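You operate a simulated robot arm through the tools that you are given. There is no shell and no other tool.

You run a simulated robot arm. Do the job below in one go: nothing can be reset, and whatever is moved stays where it is left.

TASK
Load the uncured shell into the hand mould and bolt it shut.
Fine: top half on its dowels, both bolts tight.

Only the result counts: the job must be done as asked and must still hold three seconds after the hand-in. Knocking over, shifting, dropping, spilling or breaking anything else fails it.

THE ROBOT
A 6-joint arm with a two-finger gripper, fixed in place. Base frame: the origin is on the floor under the middle of its stand, x ahead of it, y to its left, z up; the work surface is at about z = 0.8. Units: m, degrees, N and s.
It reaches about 1.417 m from its shoulder. Its first joint turns from -166.0 to 166.0 degrees. Payload 3.43 kg.
Tool frame: the origin (TCP) lies between the finger pads and is the grasp point; the fingertips stand 0.02 m ahead of it; z points along the fingers, y is the line along which they close. The gripper opens to 0.19 m; its body begins 0.248 m behind the TCP.
Orientation is that of the tool frame in the base frame, as a unit quaternion [w, x, y, z]. With the fingers straight down and closing along the base's y, the tool's x points along the base's -x, its y along +y and its z along -z.

THE INTERFACE
- The arm moves only by the tool apply_moves. Its argument "motion" is text: rows parted by semicolons, each of 7 numbers parted by spaces: the shift along the base's x, y, z in units of 300 mm (1.0 is 300 mm), then the turn, a rotation vector about the base's x, y, z in units of 90 degrees (1.0 is 90 degrees), then the gripper command, from -1 (shut) to 1 (fully open), values between in proportion. In form: x y z ax ay az gripper; .... A call has 1 to 20 rows; each row is the pose to reach, as a shift and turn from the pose commanded when the call began. A call with a number of a shift or a turn outside -1 to 1 is refused whole. A row lasts 0.2 s, in which the tool goes at most 0.05 m and 8.6 degrees; a call with a longer step from one row to the next is refused whole, and so is a gripper value outside its range. A pose out of reach is approached as far as the arm can. The call stops where the force on the tool passes 40 N (or 10 N more than at its start, if that is more) or the arm is blocked; 0.2 s more then pass. The fingers move at their own pace (about 0.153 m/s each) and stop on an object; they squeeze with about 41 N. The grip force told is the motor's: it shows also when the fingers shut on nothing. Time passes only in rows, and 0.2 s behind the last, so rows that repeat a pose let the fingers close. The reply holds the time, the measured pose of the TCP, the force on the tool along the base axes, the opening and the grip force, in the units named above and with some noise, with the torque about the TCP (base axes, N m) and any sound that the robot's microphone picked up, and new pictures: "pictures" is both (left out), scene, wrist or none.
- Cameras (640 x 400 px; columns grow to the right, rows downward): "scene" is fixed at [0.3998, -0.4991, 1.589]; the picture's right is [0.88, -0.47, 0.00], its down [-0.35, -0.64, -0.68] and it looks along [0.32, 0.60, -0.73] (base axes); focal length 366 px, centre (320, 200). "wrist" rides on the gripper at [0.07, -0.008, -0.288] in the tool frame; the picture's right is [0.12, 0.99, 0.00], its down [-0.96, 0.12, -0.25] and it looks along [-0.24, 0.03, 0.97] (tool axes); focal length 261 px, centre (320, 200). There is no depth. A picture from a camera that has moved, and an enlarged one, comes with that camera's place and axes in the base frame and with its lens.
- move_column(by): moves the trunk up (or, below 0, down) by that many m; the arm rides with it, the base frame stays. It gives what a move gives, with no picture.
- zoom(camera, box): a new picture of the part [left, top, right, bottom] of that camera's present view, enlarged. The clock stands still meanwhile.
- close_job(): hands the job in; it is judged then, once.

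Places have to be worked out from the pictures, the camera data and where the tool is seen. Open the gripper and draw the arm clear of the work before you hand the job in, unless the task says otherwise.

The tools are called after ">>>" as name(argument=value, ...) on one line, values as JSON. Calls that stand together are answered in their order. apply_moves: Moves the arm, as the interface text tells. Its arguments: {"type":"object","properties":{"motion":{"type":"string"},"pictures":{"type":"string","enum":["both","scene","wrist","none"]}},"required":["motion"]} The other tools are called the same way: move_column (by) moves the trunk up or down; zoom (camera, box) takes an enlarged picture of a part of a camera's view; close_job () hands the job in.

At the start:

```text
time_s: 0.0
ee_pos: [0.6482, 0.0032, 1.132]
ee_rot: [0.0, 0.0, 1.0, 0.0]
ft_force: [0.7, -0.5, -0.5]
moment: [0.0, -0.01, 0.0]
finger_gap: 0.19
grip_force: 0.1
trunk travel left (down, up): [-0.3, 0.14]
```

scene: 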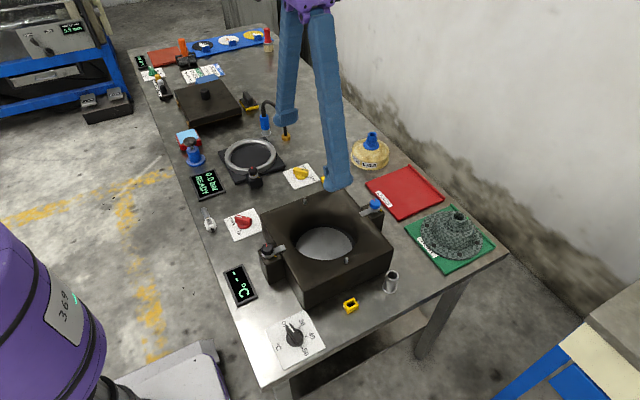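
wrist: 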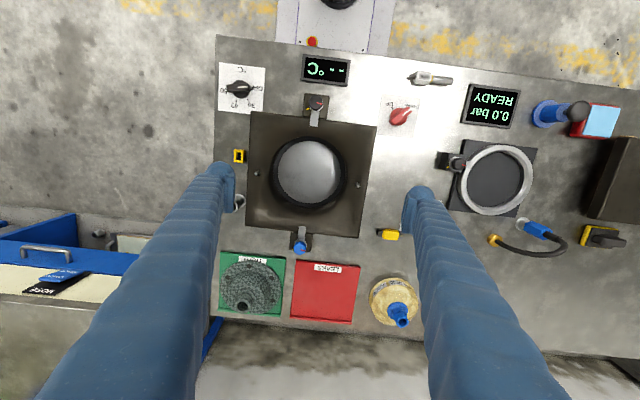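

I start by studying the scene: the mould's lower half is in front with a cavity, the top half seems to be at the far-left of the bench, and the shell may be the gray mesh on the green tray. I'll zoom in to identify everything.

>>> zoom(camera="scene", box=[230, 160, 430, 310])

>>> zoom(camera="scene", box=[340, 120, 520, 290])

>>> zoom(camera="scene", box=[120, 20, 290, 140])

>>> zoom(camera="scene", box=[160, 80, 340, 240])

>>> zoom(camera="scene", box=[200, 230, 420, 380])

>>> zoom(camera="wrist", box=[210, 40, 400, 240])

>>> zoom(camera="wrist", box=[200, 200, 440, 340])

```text
2.67 times, centred on (330, 235) of scene
camera zoom: at [0.3998, -0.4991, 1.589], right [0.88, -0.47, 0.0], down [-0.35, -0.64, -0.68], along [0.32, 0.6, -0.73], focal length 975 px, centre (293, 107)
```

zoom: 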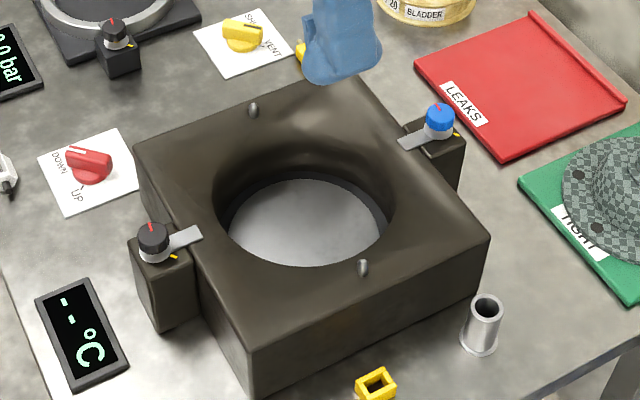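

```text
2.35 times, centred on (430, 205) of scene
camera zoom: at [0.3998, -0.4991, 1.589], right [0.88, -0.47, 0.0], down [-0.35, -0.64, -0.68], along [0.32, 0.6, -0.73], focal length 860 px, centre (61, 188)
```

zoom: 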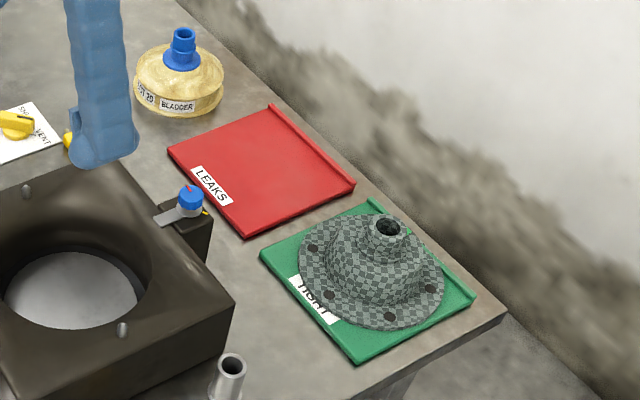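

```text
3.33 times, centred on (205, 80) of scene
camera zoom: at [0.3998, -0.4991, 1.589], right [0.88, -0.47, 0.0], down [-0.35, -0.64, -0.68], along [0.32, 0.6, -0.73], focal length 1218 px, centre (703, 600)
```

zoom: 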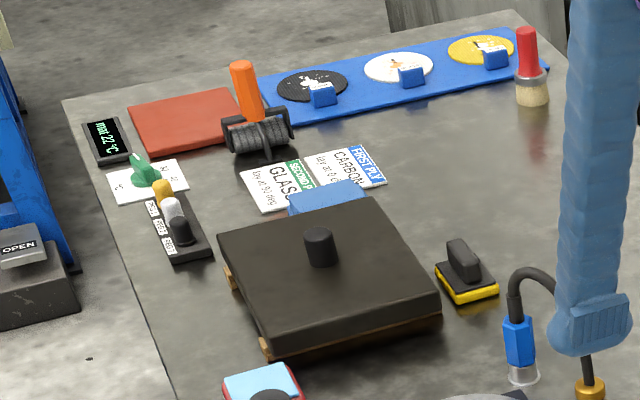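

```text
2.50 times, centred on (250, 160) of scene
camera zoom: at [0.3998, -0.4991, 1.589], right [0.88, -0.47, 0.0], down [-0.35, -0.64, -0.68], along [0.32, 0.6, -0.73], focal length 914 px, centre (495, 300)
```

zoom: 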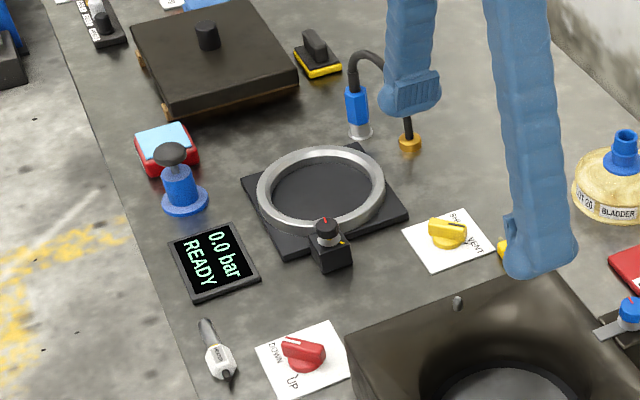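

```text
2.67 times, centred on (310, 305) of scene
camera zoom: at [0.3998, -0.4991, 1.589], right [0.88, -0.47, 0.0], down [-0.35, -0.64, -0.68], along [0.32, 0.6, -0.73], focal length 975 px, centre (347, -80)
```

zoom: 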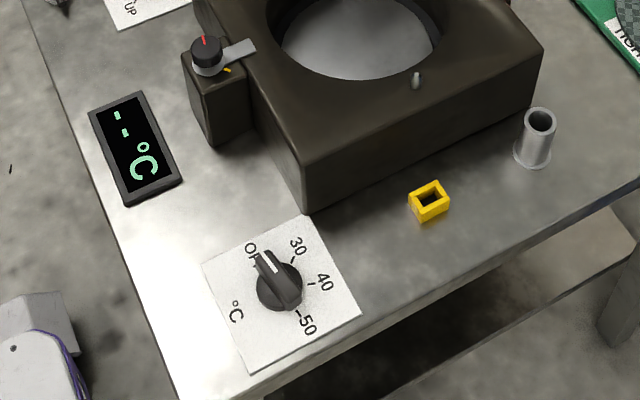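

```text
2.00 times, centred on (305, 140) of wrist
camera zoom: at [0.5784, -0.0065, 1.42], right [-0.12, 0.99, 0.0], down [0.96, 0.12, 0.25], along [0.24, 0.03, -0.97], focal length 521 px, centre (350, 320)
```

zoom: 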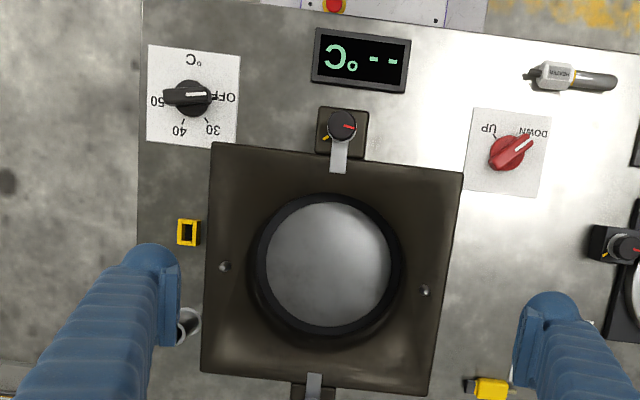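

```text
2.67 times, centred on (320, 270) of wrist
camera zoom: at [0.5784, -0.0065, 1.42], right [-0.12, 0.99, 0.0], down [0.96, 0.12, 0.25], along [0.24, 0.03, -0.97], focal length 695 px, centre (320, 13)
```

zoom: 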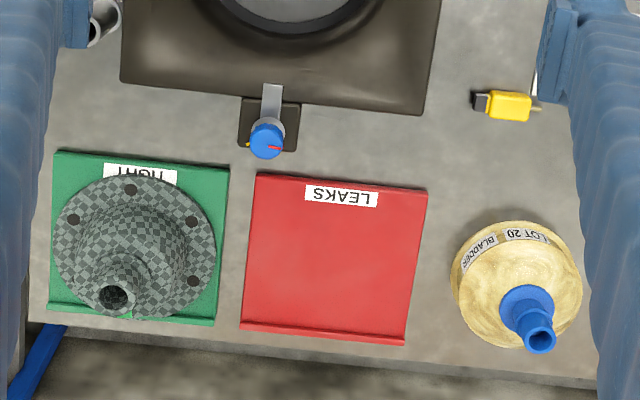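

The zooms give real detail, so I'll look closer at the clamps, the shell, the top half, and the knobs.

>>> zoom(camera="scene", box=[255, 225, 305, 265])

>>> zoom(camera="scene", box=[345, 185, 395, 225])

>>> zoom(camera="scene", box=[400, 195, 500, 275])

>>> zoom(camera="scene", box=[165, 65, 255, 137])

>>> zoom(camera="scene", box=[215, 195, 275, 245])

>>> zoom(camera="scene", box=[180, 30, 280, 100])

>>> zoom(camera="scene", box=[330, 120, 410, 180])

>>> zoom(camera="scene", box=[210, 130, 300, 200])

```text
10.00 times, centred on (280, 245) of scene
camera zoom: at [0.3998, -0.4991, 1.589], right [0.88, -0.47, 0.0], down [-0.35, -0.64, -0.68], along [0.32, 0.6, -0.73], focal length 3655 px, centre (720, -250)
```

zoom: 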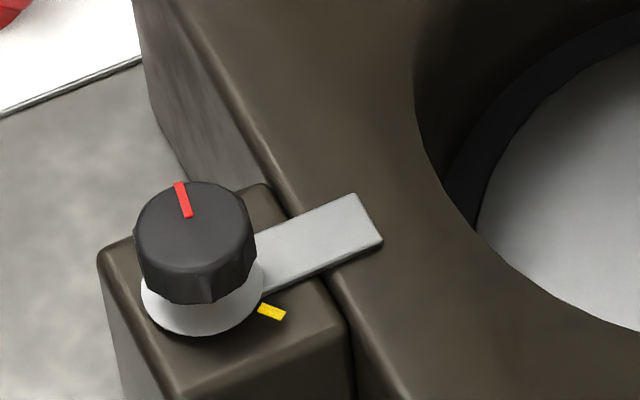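

```text
10.00 times, centred on (370, 205) of scene
camera zoom: at [0.3998, -0.4991, 1.589], right [0.88, -0.47, 0.0], down [-0.35, -0.64, -0.68], along [0.32, 0.6, -0.73], focal length 3655 px, centre (-180, 150)
```

zoom: 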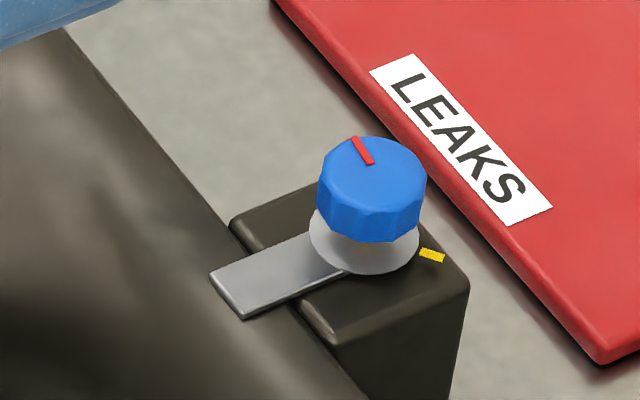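

```text
5.00 times, centred on (450, 235) of scene
camera zoom: at [0.3998, -0.4991, 1.589], right [0.88, -0.47, 0.0], down [-0.35, -0.64, -0.68], along [0.32, 0.6, -0.73], focal length 1828 px, centre (-330, 25)
```

zoom: 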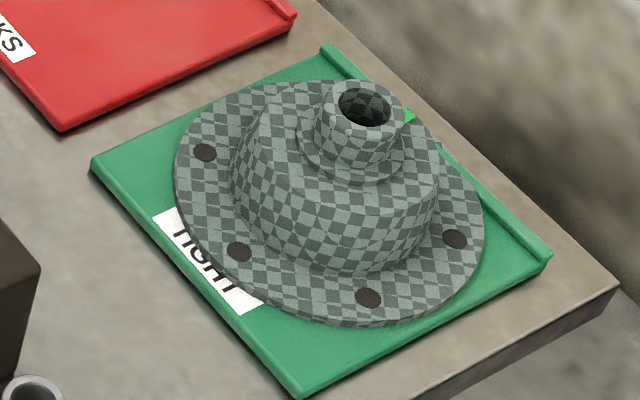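

```text
5.56 times, centred on (210, 101) of scene
camera zoom: at [0.3998, -0.4991, 1.589], right [0.88, -0.47, 0.0], down [-0.35, -0.64, -0.68], along [0.32, 0.6, -0.73], focal length 2031 px, centre (931, 750)
```

zoom: 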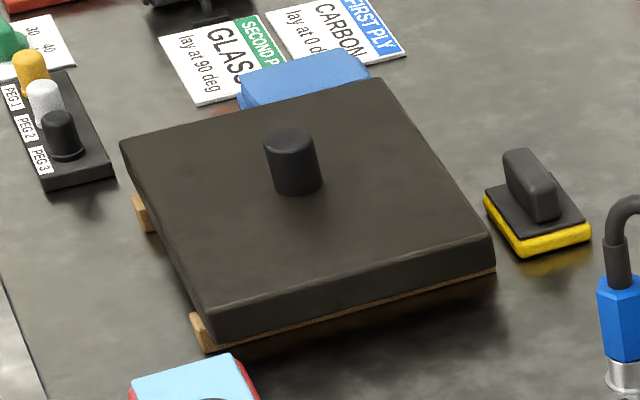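

```text
8.00 times, centred on (245, 220) of scene
camera zoom: at [0.3998, -0.4991, 1.589], right [0.88, -0.47, 0.0], down [-0.35, -0.64, -0.68], along [0.32, 0.6, -0.73], focal length 2924 px, centre (920, 40)
```

zoom: 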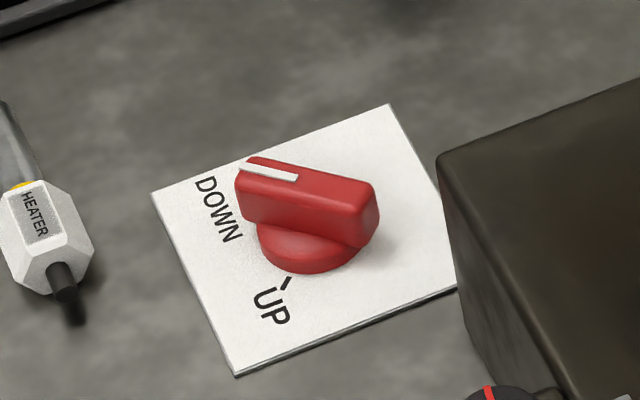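

```text
5.71 times, centred on (230, 65) of scene
camera zoom: at [0.3998, -0.4991, 1.589], right [0.88, -0.47, 0.0], down [-0.35, -0.64, -0.68], along [0.32, 0.6, -0.73], focal length 2089 px, centre (834, 971)
```

zoom: 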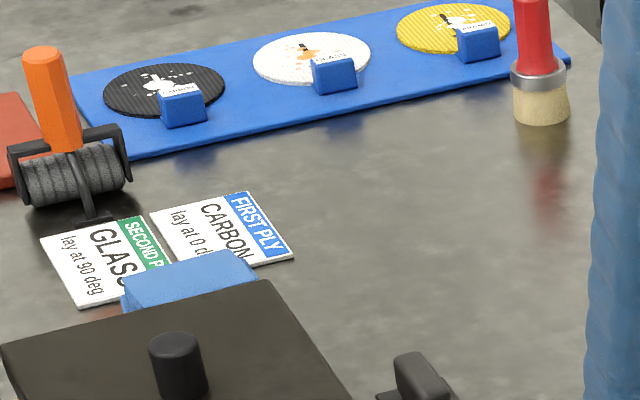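

```text
6.67 times, centred on (370, 150) of scene
camera zoom: at [0.3998, -0.4991, 1.589], right [0.88, -0.47, 0.0], down [-0.35, -0.64, -0.68], along [0.32, 0.6, -0.73], focal length 2437 px, centre (-13, 533)
```

zoom: 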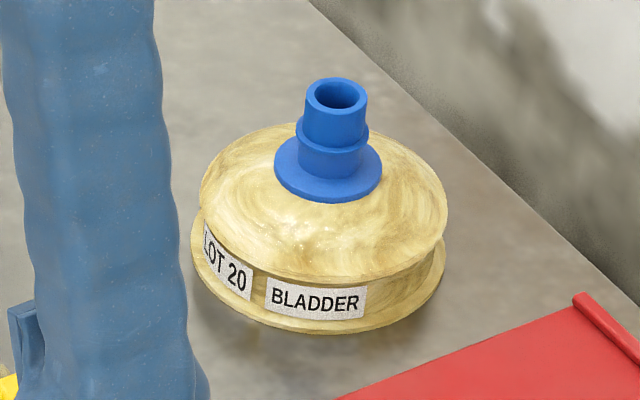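

```text
5.71 times, centred on (255, 165) of scene
camera zoom: at [0.3998, -0.4991, 1.589], right [0.88, -0.47, 0.0], down [-0.35, -0.64, -0.68], along [0.32, 0.6, -0.73], focal length 2089 px, centre (691, 400)
```

zoom: 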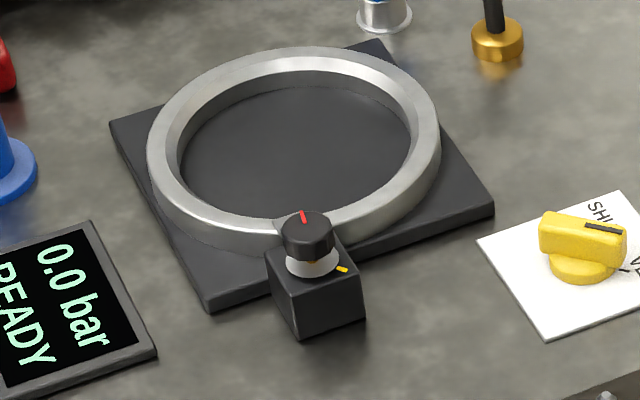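

I'll zoom the wrist view tightly on the mould cavity, the shell and the clamps to measure sizes.

>>> zoom(camera="wrist", box=[240, 100, 384, 244])

>>> zoom(camera="wrist", box=[215, 245, 295, 325])

>>> zoom(camera="scene", box=[285, 190, 375, 270])

>>> zoom(camera="wrist", box=[295, 85, 335, 125])

>>> zoom(camera="wrist", box=[280, 220, 320, 260])

```text
2.78 times, centred on (312, 172) of wrist
camera zoom: at [0.5784, -0.0065, 1.42], right [-0.12, 0.99, 0.0], down [0.96, 0.12, 0.25], along [0.24, 0.03, -0.97], focal length 724 px, centre (342, 278)
```

zoom: 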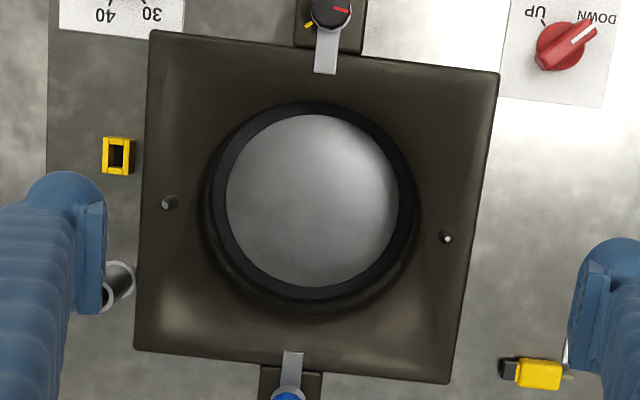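

```text
5.00 times, centred on (255, 285) of wrist
camera zoom: at [0.5784, -0.0065, 1.42], right [-0.12, 0.99, 0.0], down [0.96, 0.12, 0.25], along [0.24, 0.03, -0.97], focal length 1303 px, centre (645, -225)
```

zoom: 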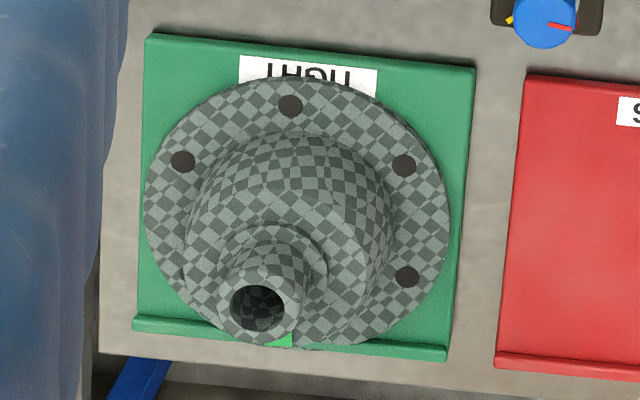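

```text
5.00 times, centred on (330, 230) of scene
camera zoom: at [0.3998, -0.4991, 1.589], right [0.88, -0.47, 0.0], down [-0.35, -0.64, -0.68], along [0.32, 0.6, -0.73], focal length 1828 px, centre (270, 50)
```

zoom: 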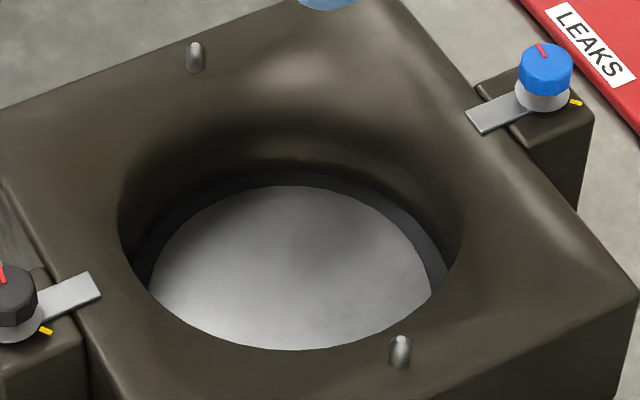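

```text
10.00 times, centred on (315, 105) of wrist
camera zoom: at [0.5784, -0.0065, 1.42], right [-0.12, 0.99, 0.0], down [0.96, 0.12, 0.25], along [0.24, 0.03, -0.97], focal length 2606 px, centre (370, 1150)
```

zoom: 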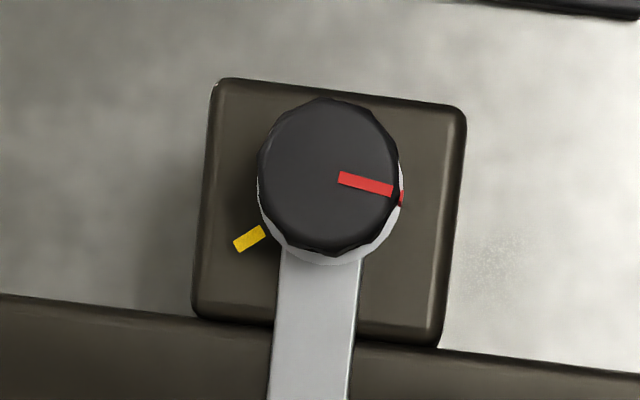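

```text
10.00 times, centred on (300, 240) of wrist
camera zoom: at [0.5784, -0.0065, 1.42], right [-0.12, 0.99, 0.0], down [0.96, 0.12, 0.25], along [0.24, 0.03, -0.97], focal length 2606 px, centre (520, -200)
```

zoom: 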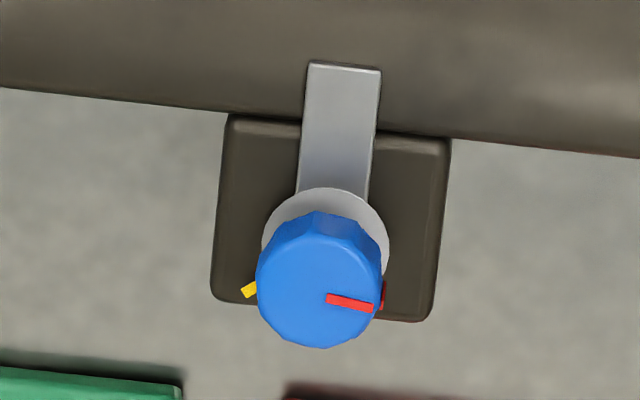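

Measurements so far: mould face at z≈0.89, dowels near (0.667, −0.122) and (0.666, 0.081), cavity floor ≈0.818, shell centred at about (0.985, −0.14) with flange Ø≈0.16, and the top half near (0.59, 0.74). I'll fly over to the top half to look at it from above before handling anything.

>>> apply_moves(motion="0 0.16 0 0 0 0 1; 0 0.32 0 0 0 0 1; 0 0.48 0 0 0 0 1; 0 0.64 0 0 0 0 1; 0 0.8 0 0 0 0 1; 0 0.96 0 0 0 0 1", pictures="none")

>>> apply_moves(motion="0 0.16 0 0 0 0 1; 0 0.32 0 0 0 0 1; 0 0.48 0 0 0 0 1; 0 0.64 0 0 0 0 1; 0 0.8 0 0 0 0 1; 0 0.96 0 0 0 0 1; 0 0.96 0 0 0 0 1", pictures="both")

```text
time_s: 1.4
ee_pos: [0.6482, 0.2908, 1.1325]
ee_rot: [0.0, 0.0, 1.0, 0.0]
ft_force: [0.1, -1.2, -0.3]
moment: [-0.04, -0.05, 0.01]
finger_gap: 0.19
grip_force: 0.0
trunk travel left (down, up): [-0.3, 0.14]
```

```text
time_s: 3.0
ee_pos: [0.6454, 0.5804, 1.1316]
ee_rot: [-0.001, 0.0, 1.0, 0.0]
ft_force: [0.0, 1.1, -0.4]
moment: [-0.08, -0.05, 0.01]
finger_gap: 0.19
grip_force: 0.0
trunk travel left (down, up): [-0.3, 0.14]
camera wrist: at [0.5765, 0.5707, 1.4194], right [-0.12, 0.99, 0.0], down [0.96, 0.12, 0.25], along [0.25, 0.03, -0.97], focal length 261 px, centre (320, 200)
```

scene: 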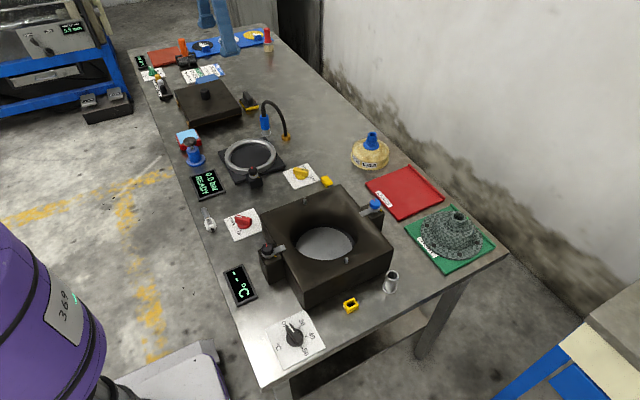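
wrist: 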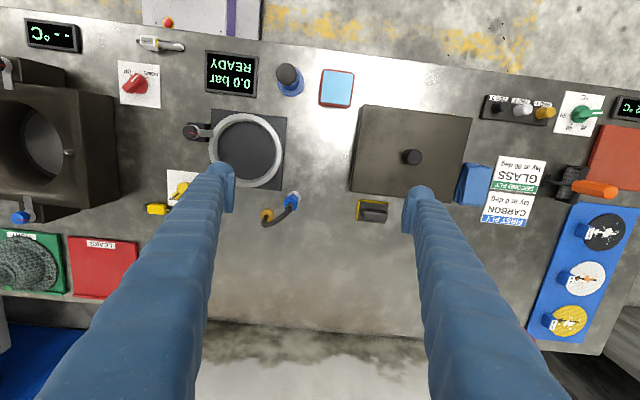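

I continue so the wrist camera sits over the top half.

>>> apply_moves(motion="-0.05 0.15 0 0 0 0 1; -0.1 0.3 0 0 0 0 1; -0.15 0.45 0 0 0 0 1; -0.15 0.5 0 0 0 0 1; -0.15 0.5 0 0 0 0 1", pictures="wrist")

```text
time_s: 4.2
ee_pos: [0.6033, 0.7272, 1.1332]
ee_rot: [0.0, -0.001, 1.0, 0.0]
ft_force: [-1.0, -0.4, -0.6]
moment: [0.06, -0.03, 0.05]
finger_gap: 0.1898
grip_force: 0.1
trunk travel left (down, up): [-0.3, 0.14]
camera wrist: at [0.5341, 0.7179, 1.4211], right [-0.12, 0.99, 0.0], down [0.96, 0.12, 0.25], along [0.25, 0.03, -0.97], focal length 261 px, centre (320, 200)
```

wrist: 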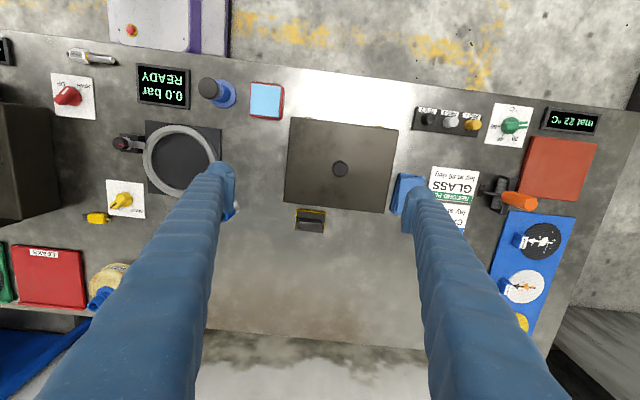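

>>> zoom(camera="wrist", box=[270, 100, 430, 230])

>>> zoom(camera="wrist", box=[315, 145, 365, 190])

>>> zoom(camera="scene", box=[165, 70, 255, 130])

```text
3.08 times, centred on (350, 165) of wrist
camera zoom: at [0.5341, 0.7179, 1.4211], right [-0.12, 0.99, 0.0], down [0.96, 0.12, 0.25], along [0.25, 0.03, -0.97], focal length 802 px, centre (228, 308)
```

zoom: 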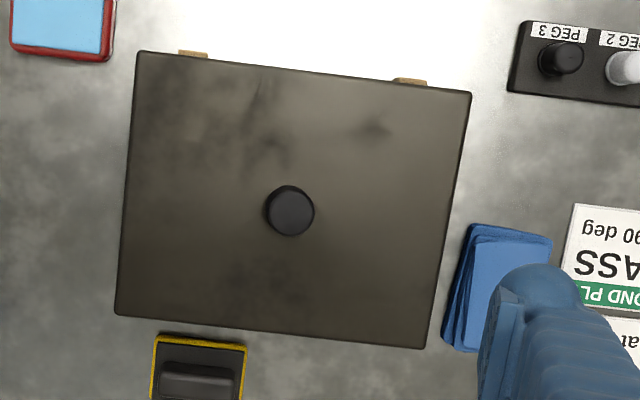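

```text
8.89 times, centred on (340, 168) of wrist
camera zoom: at [0.5341, 0.7179, 1.4211], right [-0.12, 0.99, 0.0], down [0.96, 0.12, 0.25], along [0.25, 0.03, -0.97], focal length 2317 px, centre (142, 489)
```

zoom: 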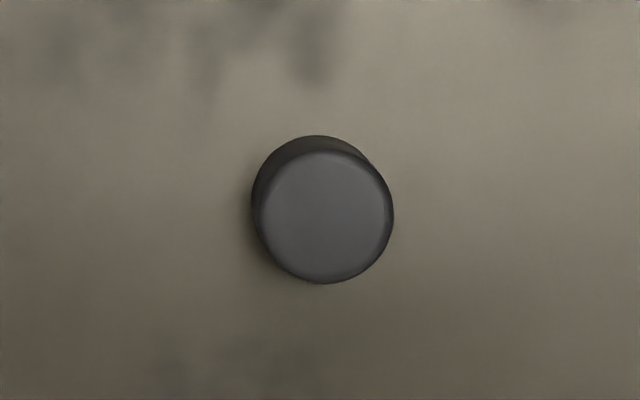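

```text
6.67 times, centred on (210, 100) of scene
camera zoom: at [0.3998, -0.4991, 1.589], right [0.88, -0.47, 0.0], down [-0.35, -0.64, -0.68], along [0.32, 0.6, -0.73], focal length 2437 px, centre (1053, 867)
```

zoom: 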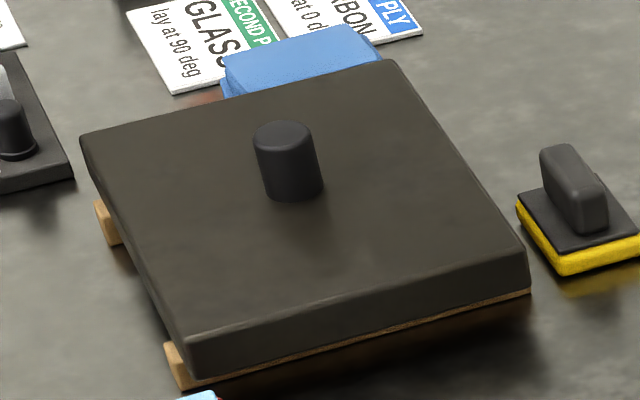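

The top half is a plate ≈0.186×0.23 m centred at (0.597, 0.768), top face z≈0.849, with a Ø0.032 knob up to z≈0.881, aligned with the base axes. Now I go over to the shell and look at it from above.

>>> apply_moves(motion="0.066 -0.15 0 0 0 0 1; 0.132 -0.3 0 0 0 0 1; 0.198 -0.45 0 0 0 0 1; 0.264 -0.6 0 0 0 0 1; 0.33 -0.75 0 0 0 0 1; 0.396 -0.9 0 0 0 0 1", pictures="none")

>>> apply_moves(motion="0.066 -0.15 0 0 0 0 1; 0.132 -0.3 0 0 0 0 1; 0.198 -0.45 0 0 0 0 1; 0.264 -0.6 0 0 0 0 1; 0.33 -0.75 0 0 0 0 1; 0.396 -0.9 0 0 0 0 1", pictures="none")

>>> apply_moves(motion="0.066 -0.15 0 0 0 0 1; 0.132 -0.3 0 0 0 0 1; 0.198 -0.45 0 0 0 0 1; 0.264 -0.6 0 0 0 0 1; 0.33 -0.75 0 0 0 0 1; 0.396 -0.9 0 0 0 0 1; 0.45 -1 0 0 0 0 1; 0.45 -1 0 0 0 0 1", pictures="wrist")

```text
time_s: 5.6
ee_pos: [0.7212, 0.4595, 1.1309]
ee_rot: [0.001, 0.0, 1.0, 0.0]
ft_force: [0.1, -0.2, 0.5]
moment: [0.06, 0.12, 0.03]
finger_gap: 0.19
grip_force: 0.1
trunk travel left (down, up): [-0.3, 0.14]
```

```text
time_s: 7.0
ee_pos: [0.8432, 0.1872, 1.132]
ee_rot: [0.0, 0.0, 1.0, 0.0]
ft_force: [-0.3, -0.9, 1.2]
moment: [0.08, 0.04, 0.02]
finger_gap: 0.1901
grip_force: 0.0
trunk travel left (down, up): [-0.3, 0.14]
```

```text
time_s: 8.8
ee_pos: [0.9764, -0.1111, 1.1316]
ee_rot: [0.0, 0.0, 1.0, 0.0]
ft_force: [0.1, -0.3, -0.1]
moment: [0.03, -0.03, -0.02]
finger_gap: 0.1901
grip_force: 0.1
trunk travel left (down, up): [-0.3, 0.14]
camera wrist: at [0.906, -0.1197, 1.4195], right [-0.12, 0.99, 0.0], down [0.96, 0.12, 0.25], along [0.25, 0.03, -0.97], focal length 261 px, centre (320, 200)
```

wrist: 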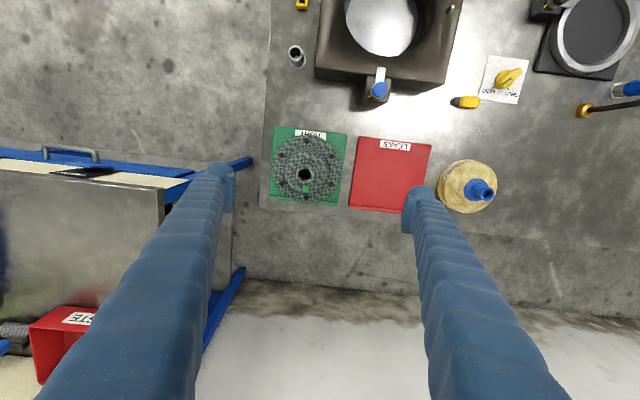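

>>> zoom(camera="wrist", box=[260, 115, 360, 215])

>>> zoom(camera="wrist", box=[290, 160, 320, 190])

>>> zoom(camera="scene", box=[400, 160, 520, 290])

>>> zoom(camera="scene", box=[430, 200, 480, 240])

```text
4.00 times, centred on (310, 165) of wrist
camera zoom: at [0.906, -0.1197, 1.4195], right [-0.12, 0.99, 0.0], down [0.96, 0.12, 0.25], along [0.25, 0.03, -0.97], focal length 1043 px, centre (360, 340)
```

zoom: 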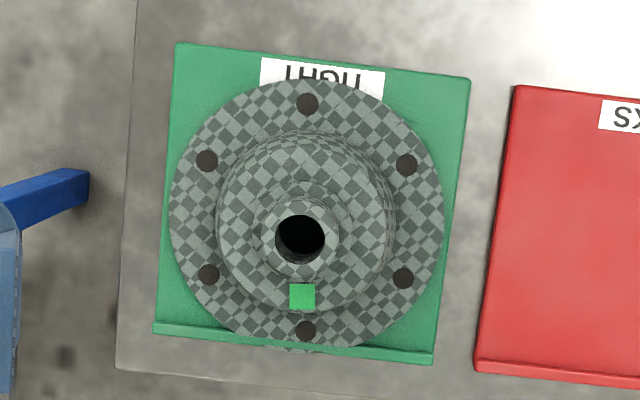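

```text
13.33 times, centred on (305, 175) of wrist
camera zoom: at [0.906, -0.1197, 1.4195], right [-0.12, 0.99, 0.0], down [0.96, 0.12, 0.25], along [0.25, 0.03, -0.97], focal length 3475 px, centre (520, 533)
```

zoom: 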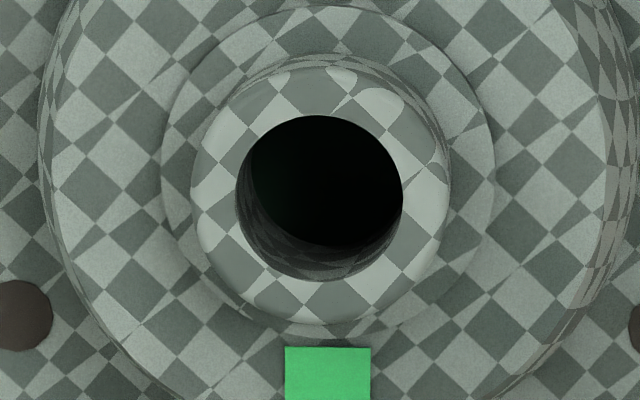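

```text
3.08 times, centred on (460, 225) of scene
camera zoom: at [0.3998, -0.4991, 1.589], right [0.88, -0.47, 0.0], down [-0.35, -0.64, -0.68], along [0.32, 0.6, -0.73], focal length 1125 px, centre (-111, 123)
```

zoom: 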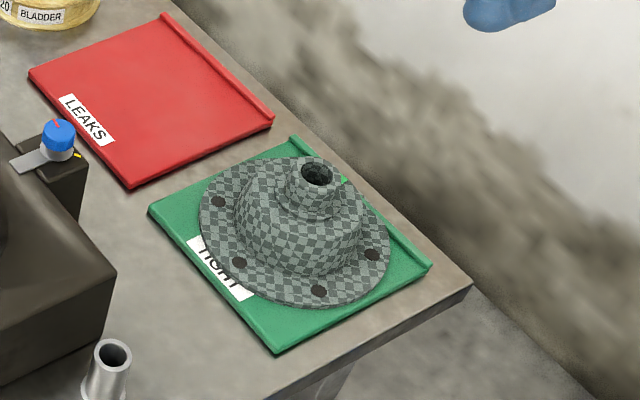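

```text
10.00 times, centred on (455, 220) of scene
camera zoom: at [0.3998, -0.4991, 1.589], right [0.88, -0.47, 0.0], down [-0.35, -0.64, -0.68], along [0.32, 0.6, -0.73], focal length 3655 px, centre (-1030, 0)
```

zoom: 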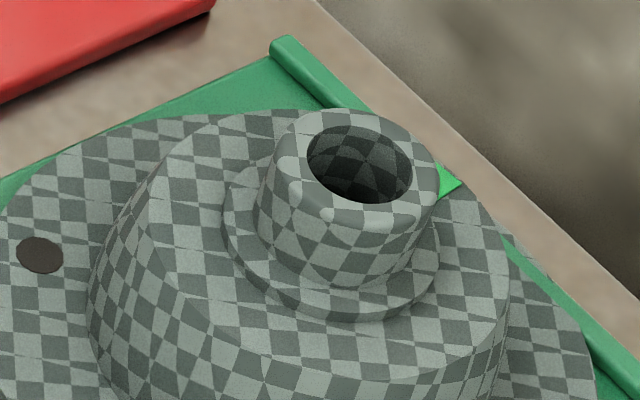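

There is a cart at the bench's end with more items on it, and this shell carries a green tag, so I look at the cart before deciding which shell is the uncured one.

>>> zoom(camera="wrist", box=[0, 280, 130, 400])

>>> zoom(camera="wrist", box=[0, 130, 260, 290])

>>> zoom(camera="scene", box=[480, 260, 640, 400])

>>> zoom(camera="wrist", box=[410, 140, 530, 230])

>>> zoom(camera="wrist", box=[300, 0, 480, 110])

>>> zoom(camera="scene", box=[0, 0, 150, 130])

```text
3.33 times, centred on (65, 340) of wrist
camera zoom: at [0.906, -0.1197, 1.4195], right [-0.12, 0.99, 0.0], down [0.96, 0.12, 0.25], along [0.25, 0.03, -0.97], focal length 869 px, centre (1170, -267)
```

zoom: 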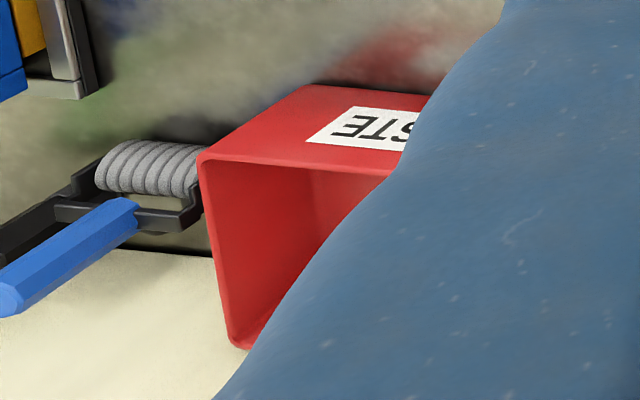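

```text
2.46 times, centred on (130, 210) of wrist
camera zoom: at [0.906, -0.1197, 1.4195], right [-0.12, 0.99, 0.0], down [0.96, 0.12, 0.25], along [0.25, 0.03, -0.97], focal length 642 px, centre (788, 175)
```

zoom: 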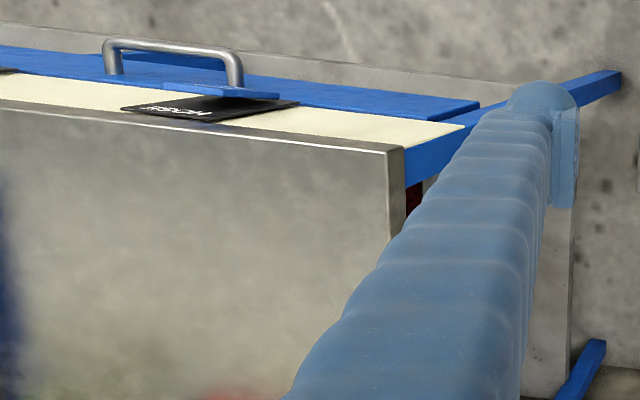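

```text
2.86 times, centred on (560, 330) of scene
camera zoom: at [0.3998, -0.4991, 1.589], right [0.88, -0.47, 0.0], down [-0.35, -0.64, -0.68], along [0.32, 0.6, -0.73], focal length 1044 px, centre (-366, -171)
```

zoom: 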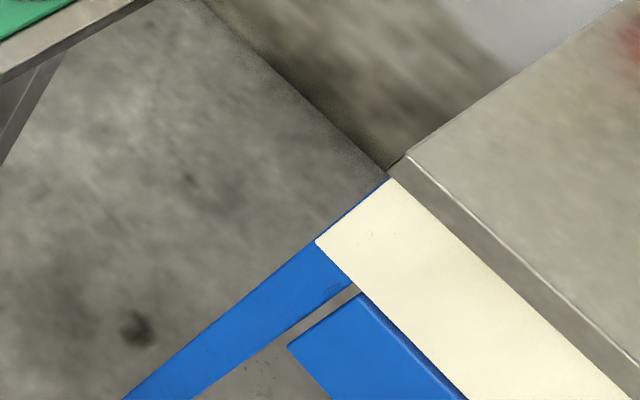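

```text
4.44 times, centred on (470, 185) of wrist
camera zoom: at [0.906, -0.1197, 1.4195], right [-0.12, 0.99, 0.0], down [0.96, 0.12, 0.25], along [0.25, 0.03, -0.97], focal length 1158 px, centre (-347, 267)
```

zoom: 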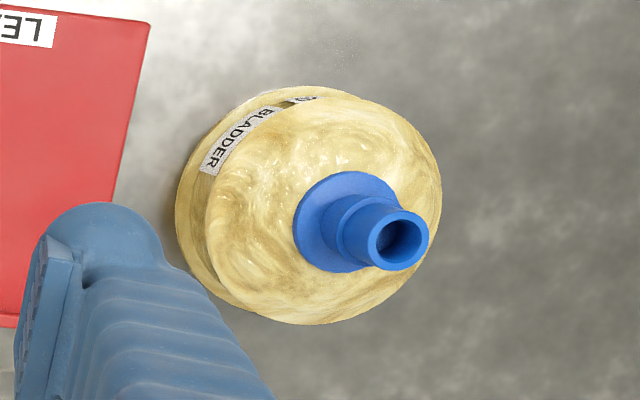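

```text
3.56 times, centred on (390, 55) of wrist
camera zoom: at [0.906, -0.1197, 1.4195], right [-0.12, 0.99, 0.0], down [0.96, 0.12, 0.25], along [0.25, 0.03, -0.97], focal length 927 px, centre (71, 716)
```

zoom: 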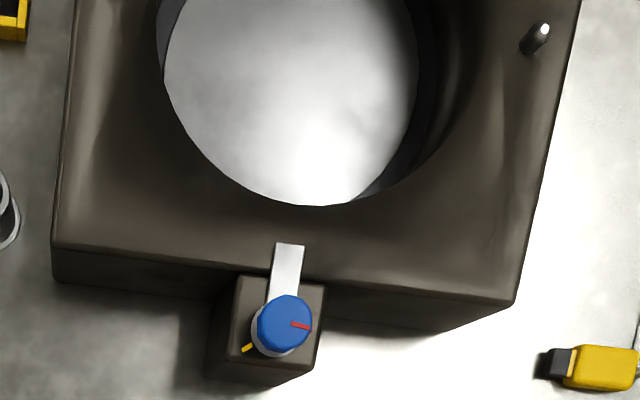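

```text
3.08 times, centred on (75, 65) of scene
camera zoom: at [0.3998, -0.4991, 1.589], right [0.88, -0.47, 0.0], down [-0.35, -0.64, -0.68], along [0.32, 0.6, -0.73], focal length 1125 px, centre (1074, 615)
```

zoom: 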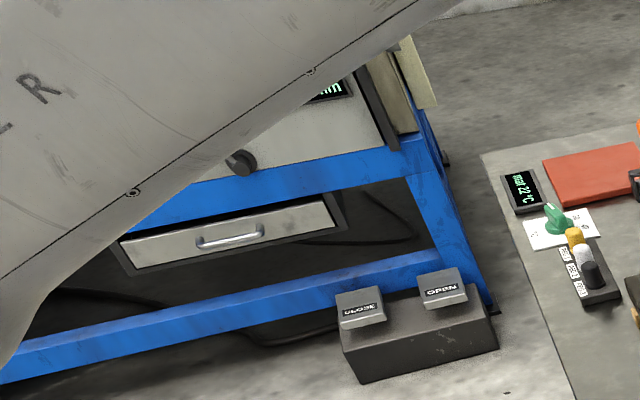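

The checkered woven part on the TIGHT tray is the only shell; its Ø0.159 flange suits the ≈0.166 cavity, and the yellow bladder is too tall for the mould. Its boss (Ø≈0.039, top z≈0.894) is at about (0.985, −0.140), so I descend partway above it with the gripper half open to refine the position.

>>> apply_moves(motion="0.01 -0.03 -0.12 0 0 0 0; 0.02 -0.06 -0.24 0 0 0 0; 0.031 -0.097 -0.36 0 0 0 0; 0.031 -0.097 -0.46 0 0 0 0; 0.031 -0.097 -0.46 0 0 0 0", pictures="both")

```text
time_s: 10.0
ee_pos: [0.9863, -0.1375, 0.9928]
ee_rot: [0.0, 0.0, 1.0, 0.001]
ft_force: [-0.1, 0.3, 0.2]
moment: [-0.05, 0.01, 0.02]
finger_gap: 0.095
grip_force: 0.1
trunk travel left (down, up): [-0.3, 0.14]
camera wrist: at [0.9161, -0.1471, 1.2814], right [-0.12, 0.99, 0.0], down [0.96, 0.12, 0.25], along [0.25, 0.03, -0.97], focal length 261 px, centre (320, 200)
```

scene: 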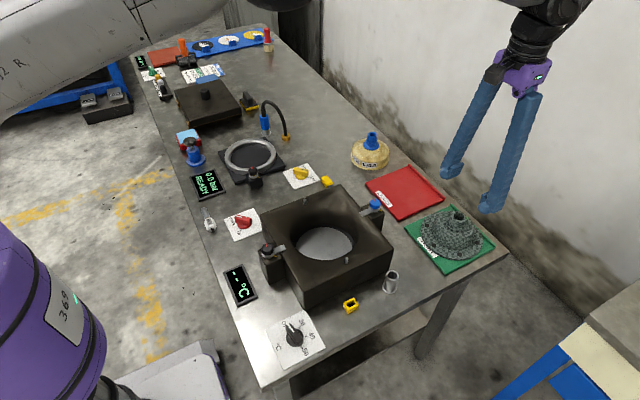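
wrist: 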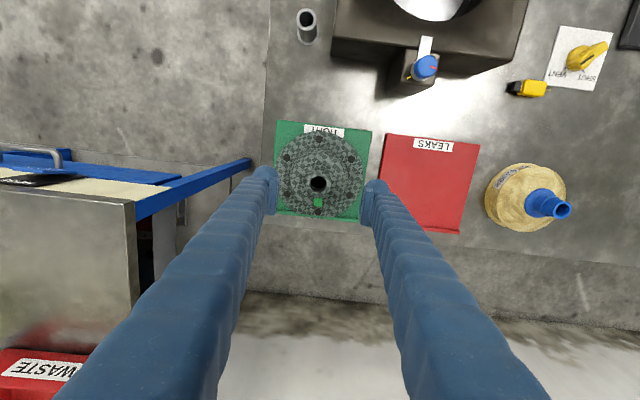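

>>> zoom(camera="wrist", box=[260, 120, 390, 230])

>>> zoom(camera="scene", box=[400, 150, 520, 280])

```text
3.64 times, centred on (325, 175) of wrist
camera zoom: at [0.9161, -0.1471, 1.2814], right [-0.12, 0.99, 0.0], down [0.96, 0.12, 0.25], along [0.25, 0.03, -0.97], focal length 948 px, centre (302, 291)
```

zoom: 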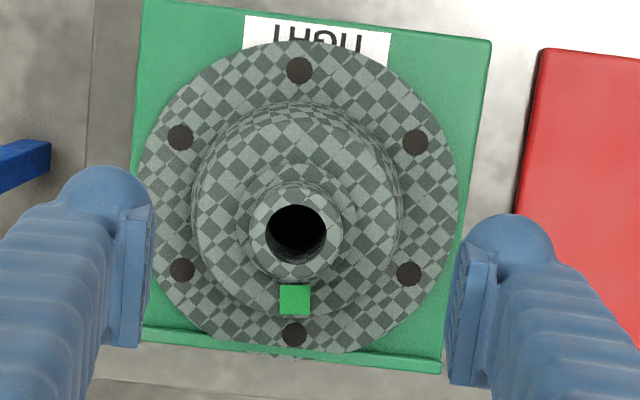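

```text
3.08 times, centred on (460, 215) of scene
camera zoom: at [0.3998, -0.4991, 1.589], right [0.88, -0.47, 0.0], down [-0.35, -0.64, -0.68], along [0.32, 0.6, -0.73], focal length 1125 px, centre (-111, 154)
```

zoom: 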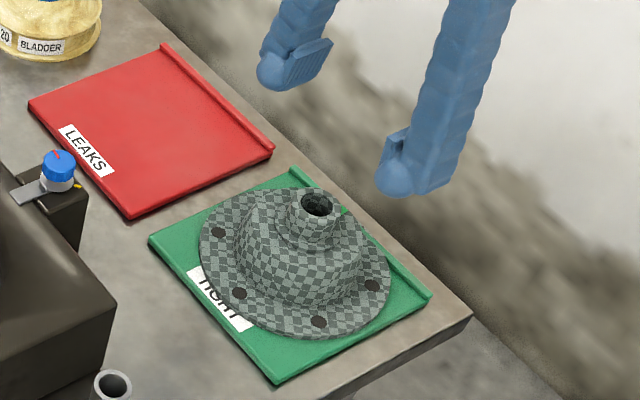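

Boss appears at about (0.987, −0.140). I go down to just above it (tips ~0.91) for a final alignment check.

>>> apply_moves(motion="0.003 0 -0.1 0 0 0 -0.2; 0.006 0 -0.2 0 0 0 -0.2; 0.006 0 -0.2 0 0 0 -0.2", pictures="wrist")

>>> zoom(camera="wrist", box=[260, 120, 390, 230])

>>> zoom(camera="scene", box=[415, 160, 505, 260])

```text
time_s: 10.8
ee_pos: [0.9866, -0.1374, 0.9335]
ee_rot: [0.0, 0.001, 1.0, 0.0]
ft_force: [-0.4, -0.8, 0.0]
moment: [-0.03, -0.01, 0.01]
finger_gap: 0.0762
grip_force: 0.0
trunk travel left (down, up): [-0.3, 0.14]
camera wrist: at [0.9167, -0.1472, 1.2212], right [-0.12, 0.99, 0.0], down [0.96, 0.12, 0.25], along [0.24, 0.03, -0.97], focal length 261 px, centre (320, 200)
```

wrist: 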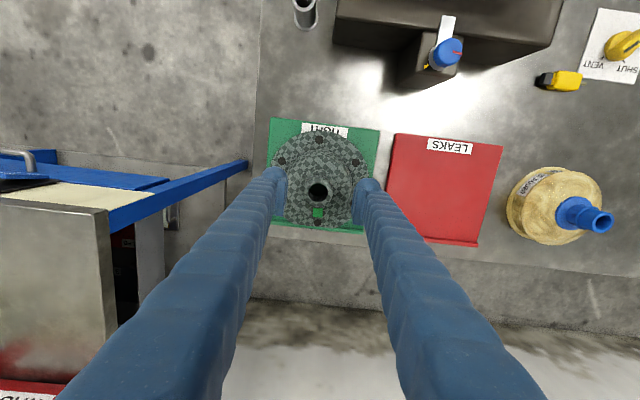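

```text
3.64 times, centred on (325, 175) of wrist
camera zoom: at [0.9167, -0.1472, 1.2212], right [-0.12, 0.99, 0.0], down [0.96, 0.12, 0.25], along [0.24, 0.03, -0.97], focal length 948 px, centre (302, 291)
```

zoom: 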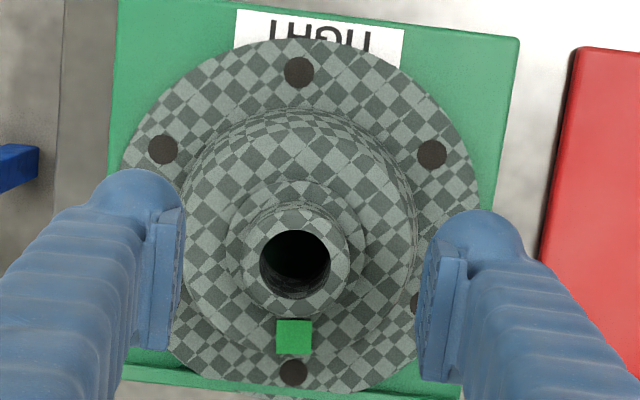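

```text
4.00 times, centred on (460, 210) of scene
camera zoom: at [0.3998, -0.4991, 1.589], right [0.88, -0.47, 0.0], down [-0.35, -0.64, -0.68], along [0.32, 0.6, -0.73], focal length 1462 px, centre (-240, 160)
```

zoom: 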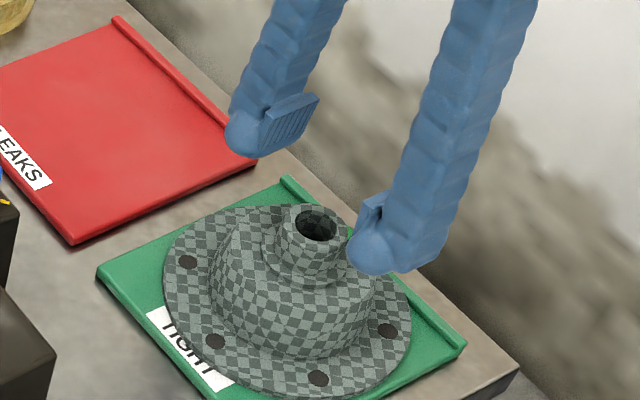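

Small correction (+2 mm x, −3 mm y), then descend to TCP z≈0.896 (tips just above the boss collar) with the gripper still open.

>>> apply_moves(motion="0.006 -0.009 -0.06 0 0 0 -0.3; 0.006 -0.009 -0.125 0 0 0 -0.3; 0.006 -0.009 -0.125 0 0 0 -0.3", pictures="both")

>>> zoom(camera="wrist", box=[270, 140, 370, 230])

>>> zoom(camera="scene", box=[425, 170, 495, 250])

```text
time_s: 11.6
ee_pos: [0.9879, -0.1417, 0.8963]
ee_rot: [0.0, 0.001, 1.0, -0.001]
ft_force: [-0.4, -0.4, 0.0]
moment: [-0.03, -0.01, -0.02]
finger_gap: 0.0666
grip_force: 0.0
trunk travel left (down, up): [-0.3, 0.14]
camera wrist: at [0.918, -0.1506, 1.1842], right [-0.12, 0.99, 0.0], down [0.96, 0.12, 0.25], along [0.24, 0.03, -0.97], focal length 261 px, centre (320, 200)
```

scene: 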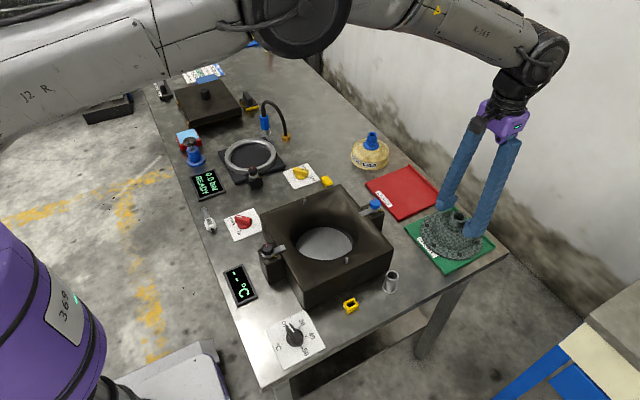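
wrist: 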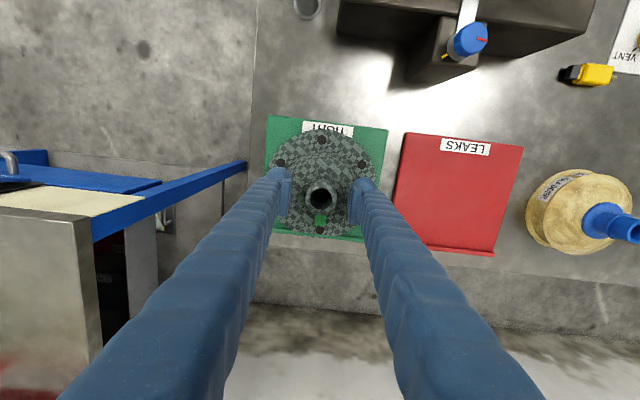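

```text
4.44 times, centred on (320, 185) of wrist
camera zoom: at [0.918, -0.1506, 1.1842], right [-0.12, 0.99, 0.0], down [0.96, 0.12, 0.25], along [0.24, 0.03, -0.97], focal length 1158 px, centre (320, 267)
```

zoom: 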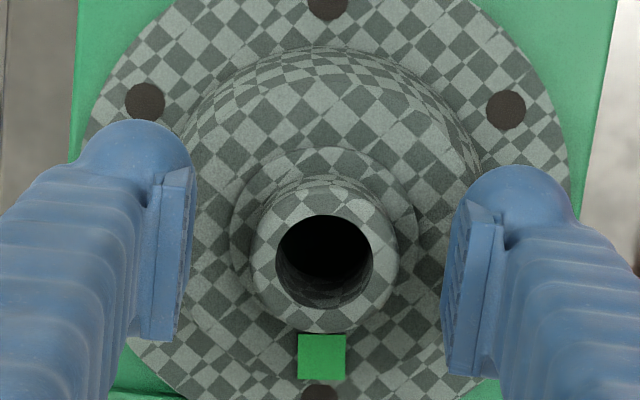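

```text
5.00 times, centred on (460, 210) of scene
camera zoom: at [0.3998, -0.4991, 1.589], right [0.88, -0.47, 0.0], down [-0.35, -0.64, -0.68], along [0.32, 0.6, -0.73], focal length 1828 px, centre (-380, 150)
```

zoom: 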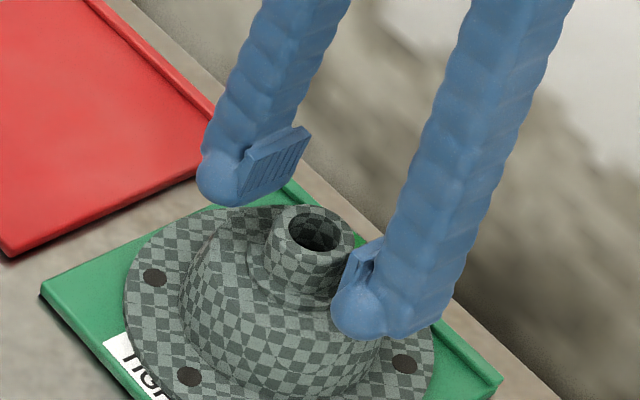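

The boss sits centred between the pads. I close the gripper on it.

>>> apply_moves(motion="0 0 0 0 0 0 -1; 0 0 0 0 0 0 -1; 0 0 0 0 0 0 -1; 0 0 0 0 0 0 -1", pictures="wrist")

>>> zoom(camera="wrist", box=[270, 140, 370, 230])

```text
time_s: 12.6
ee_pos: [0.9881, -0.1422, 0.8957]
ee_rot: [-0.001, 0.0, 1.0, 0.0]
ft_force: [-0.6, -0.1, -0.5]
moment: [-0.04, 0.0, 0.0]
finger_gap: 0.0383
grip_force: 41.3
trunk travel left (down, up): [-0.3, 0.14]
camera wrist: at [0.9182, -0.1507, 1.1837], right [-0.12, 0.99, 0.0], down [0.96, 0.12, 0.25], along [0.24, 0.03, -0.97], focal length 261 px, centre (320, 200)
```

wrist: 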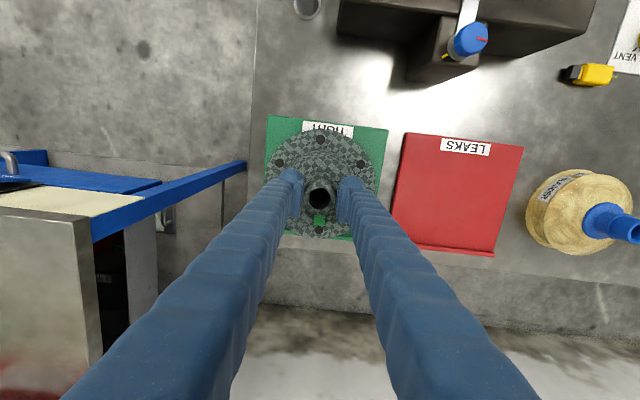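

```text
4.44 times, centred on (320, 185) of wrist
camera zoom: at [0.9182, -0.1507, 1.1837], right [-0.12, 0.99, 0.0], down [0.96, 0.12, 0.25], along [0.24, 0.03, -0.97], focal length 1158 px, centre (320, 267)
```

zoom: 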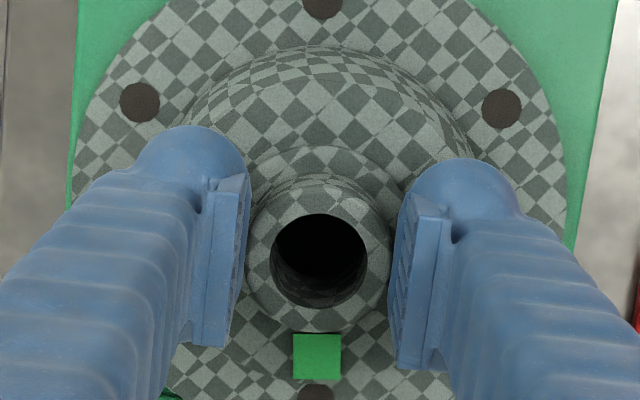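

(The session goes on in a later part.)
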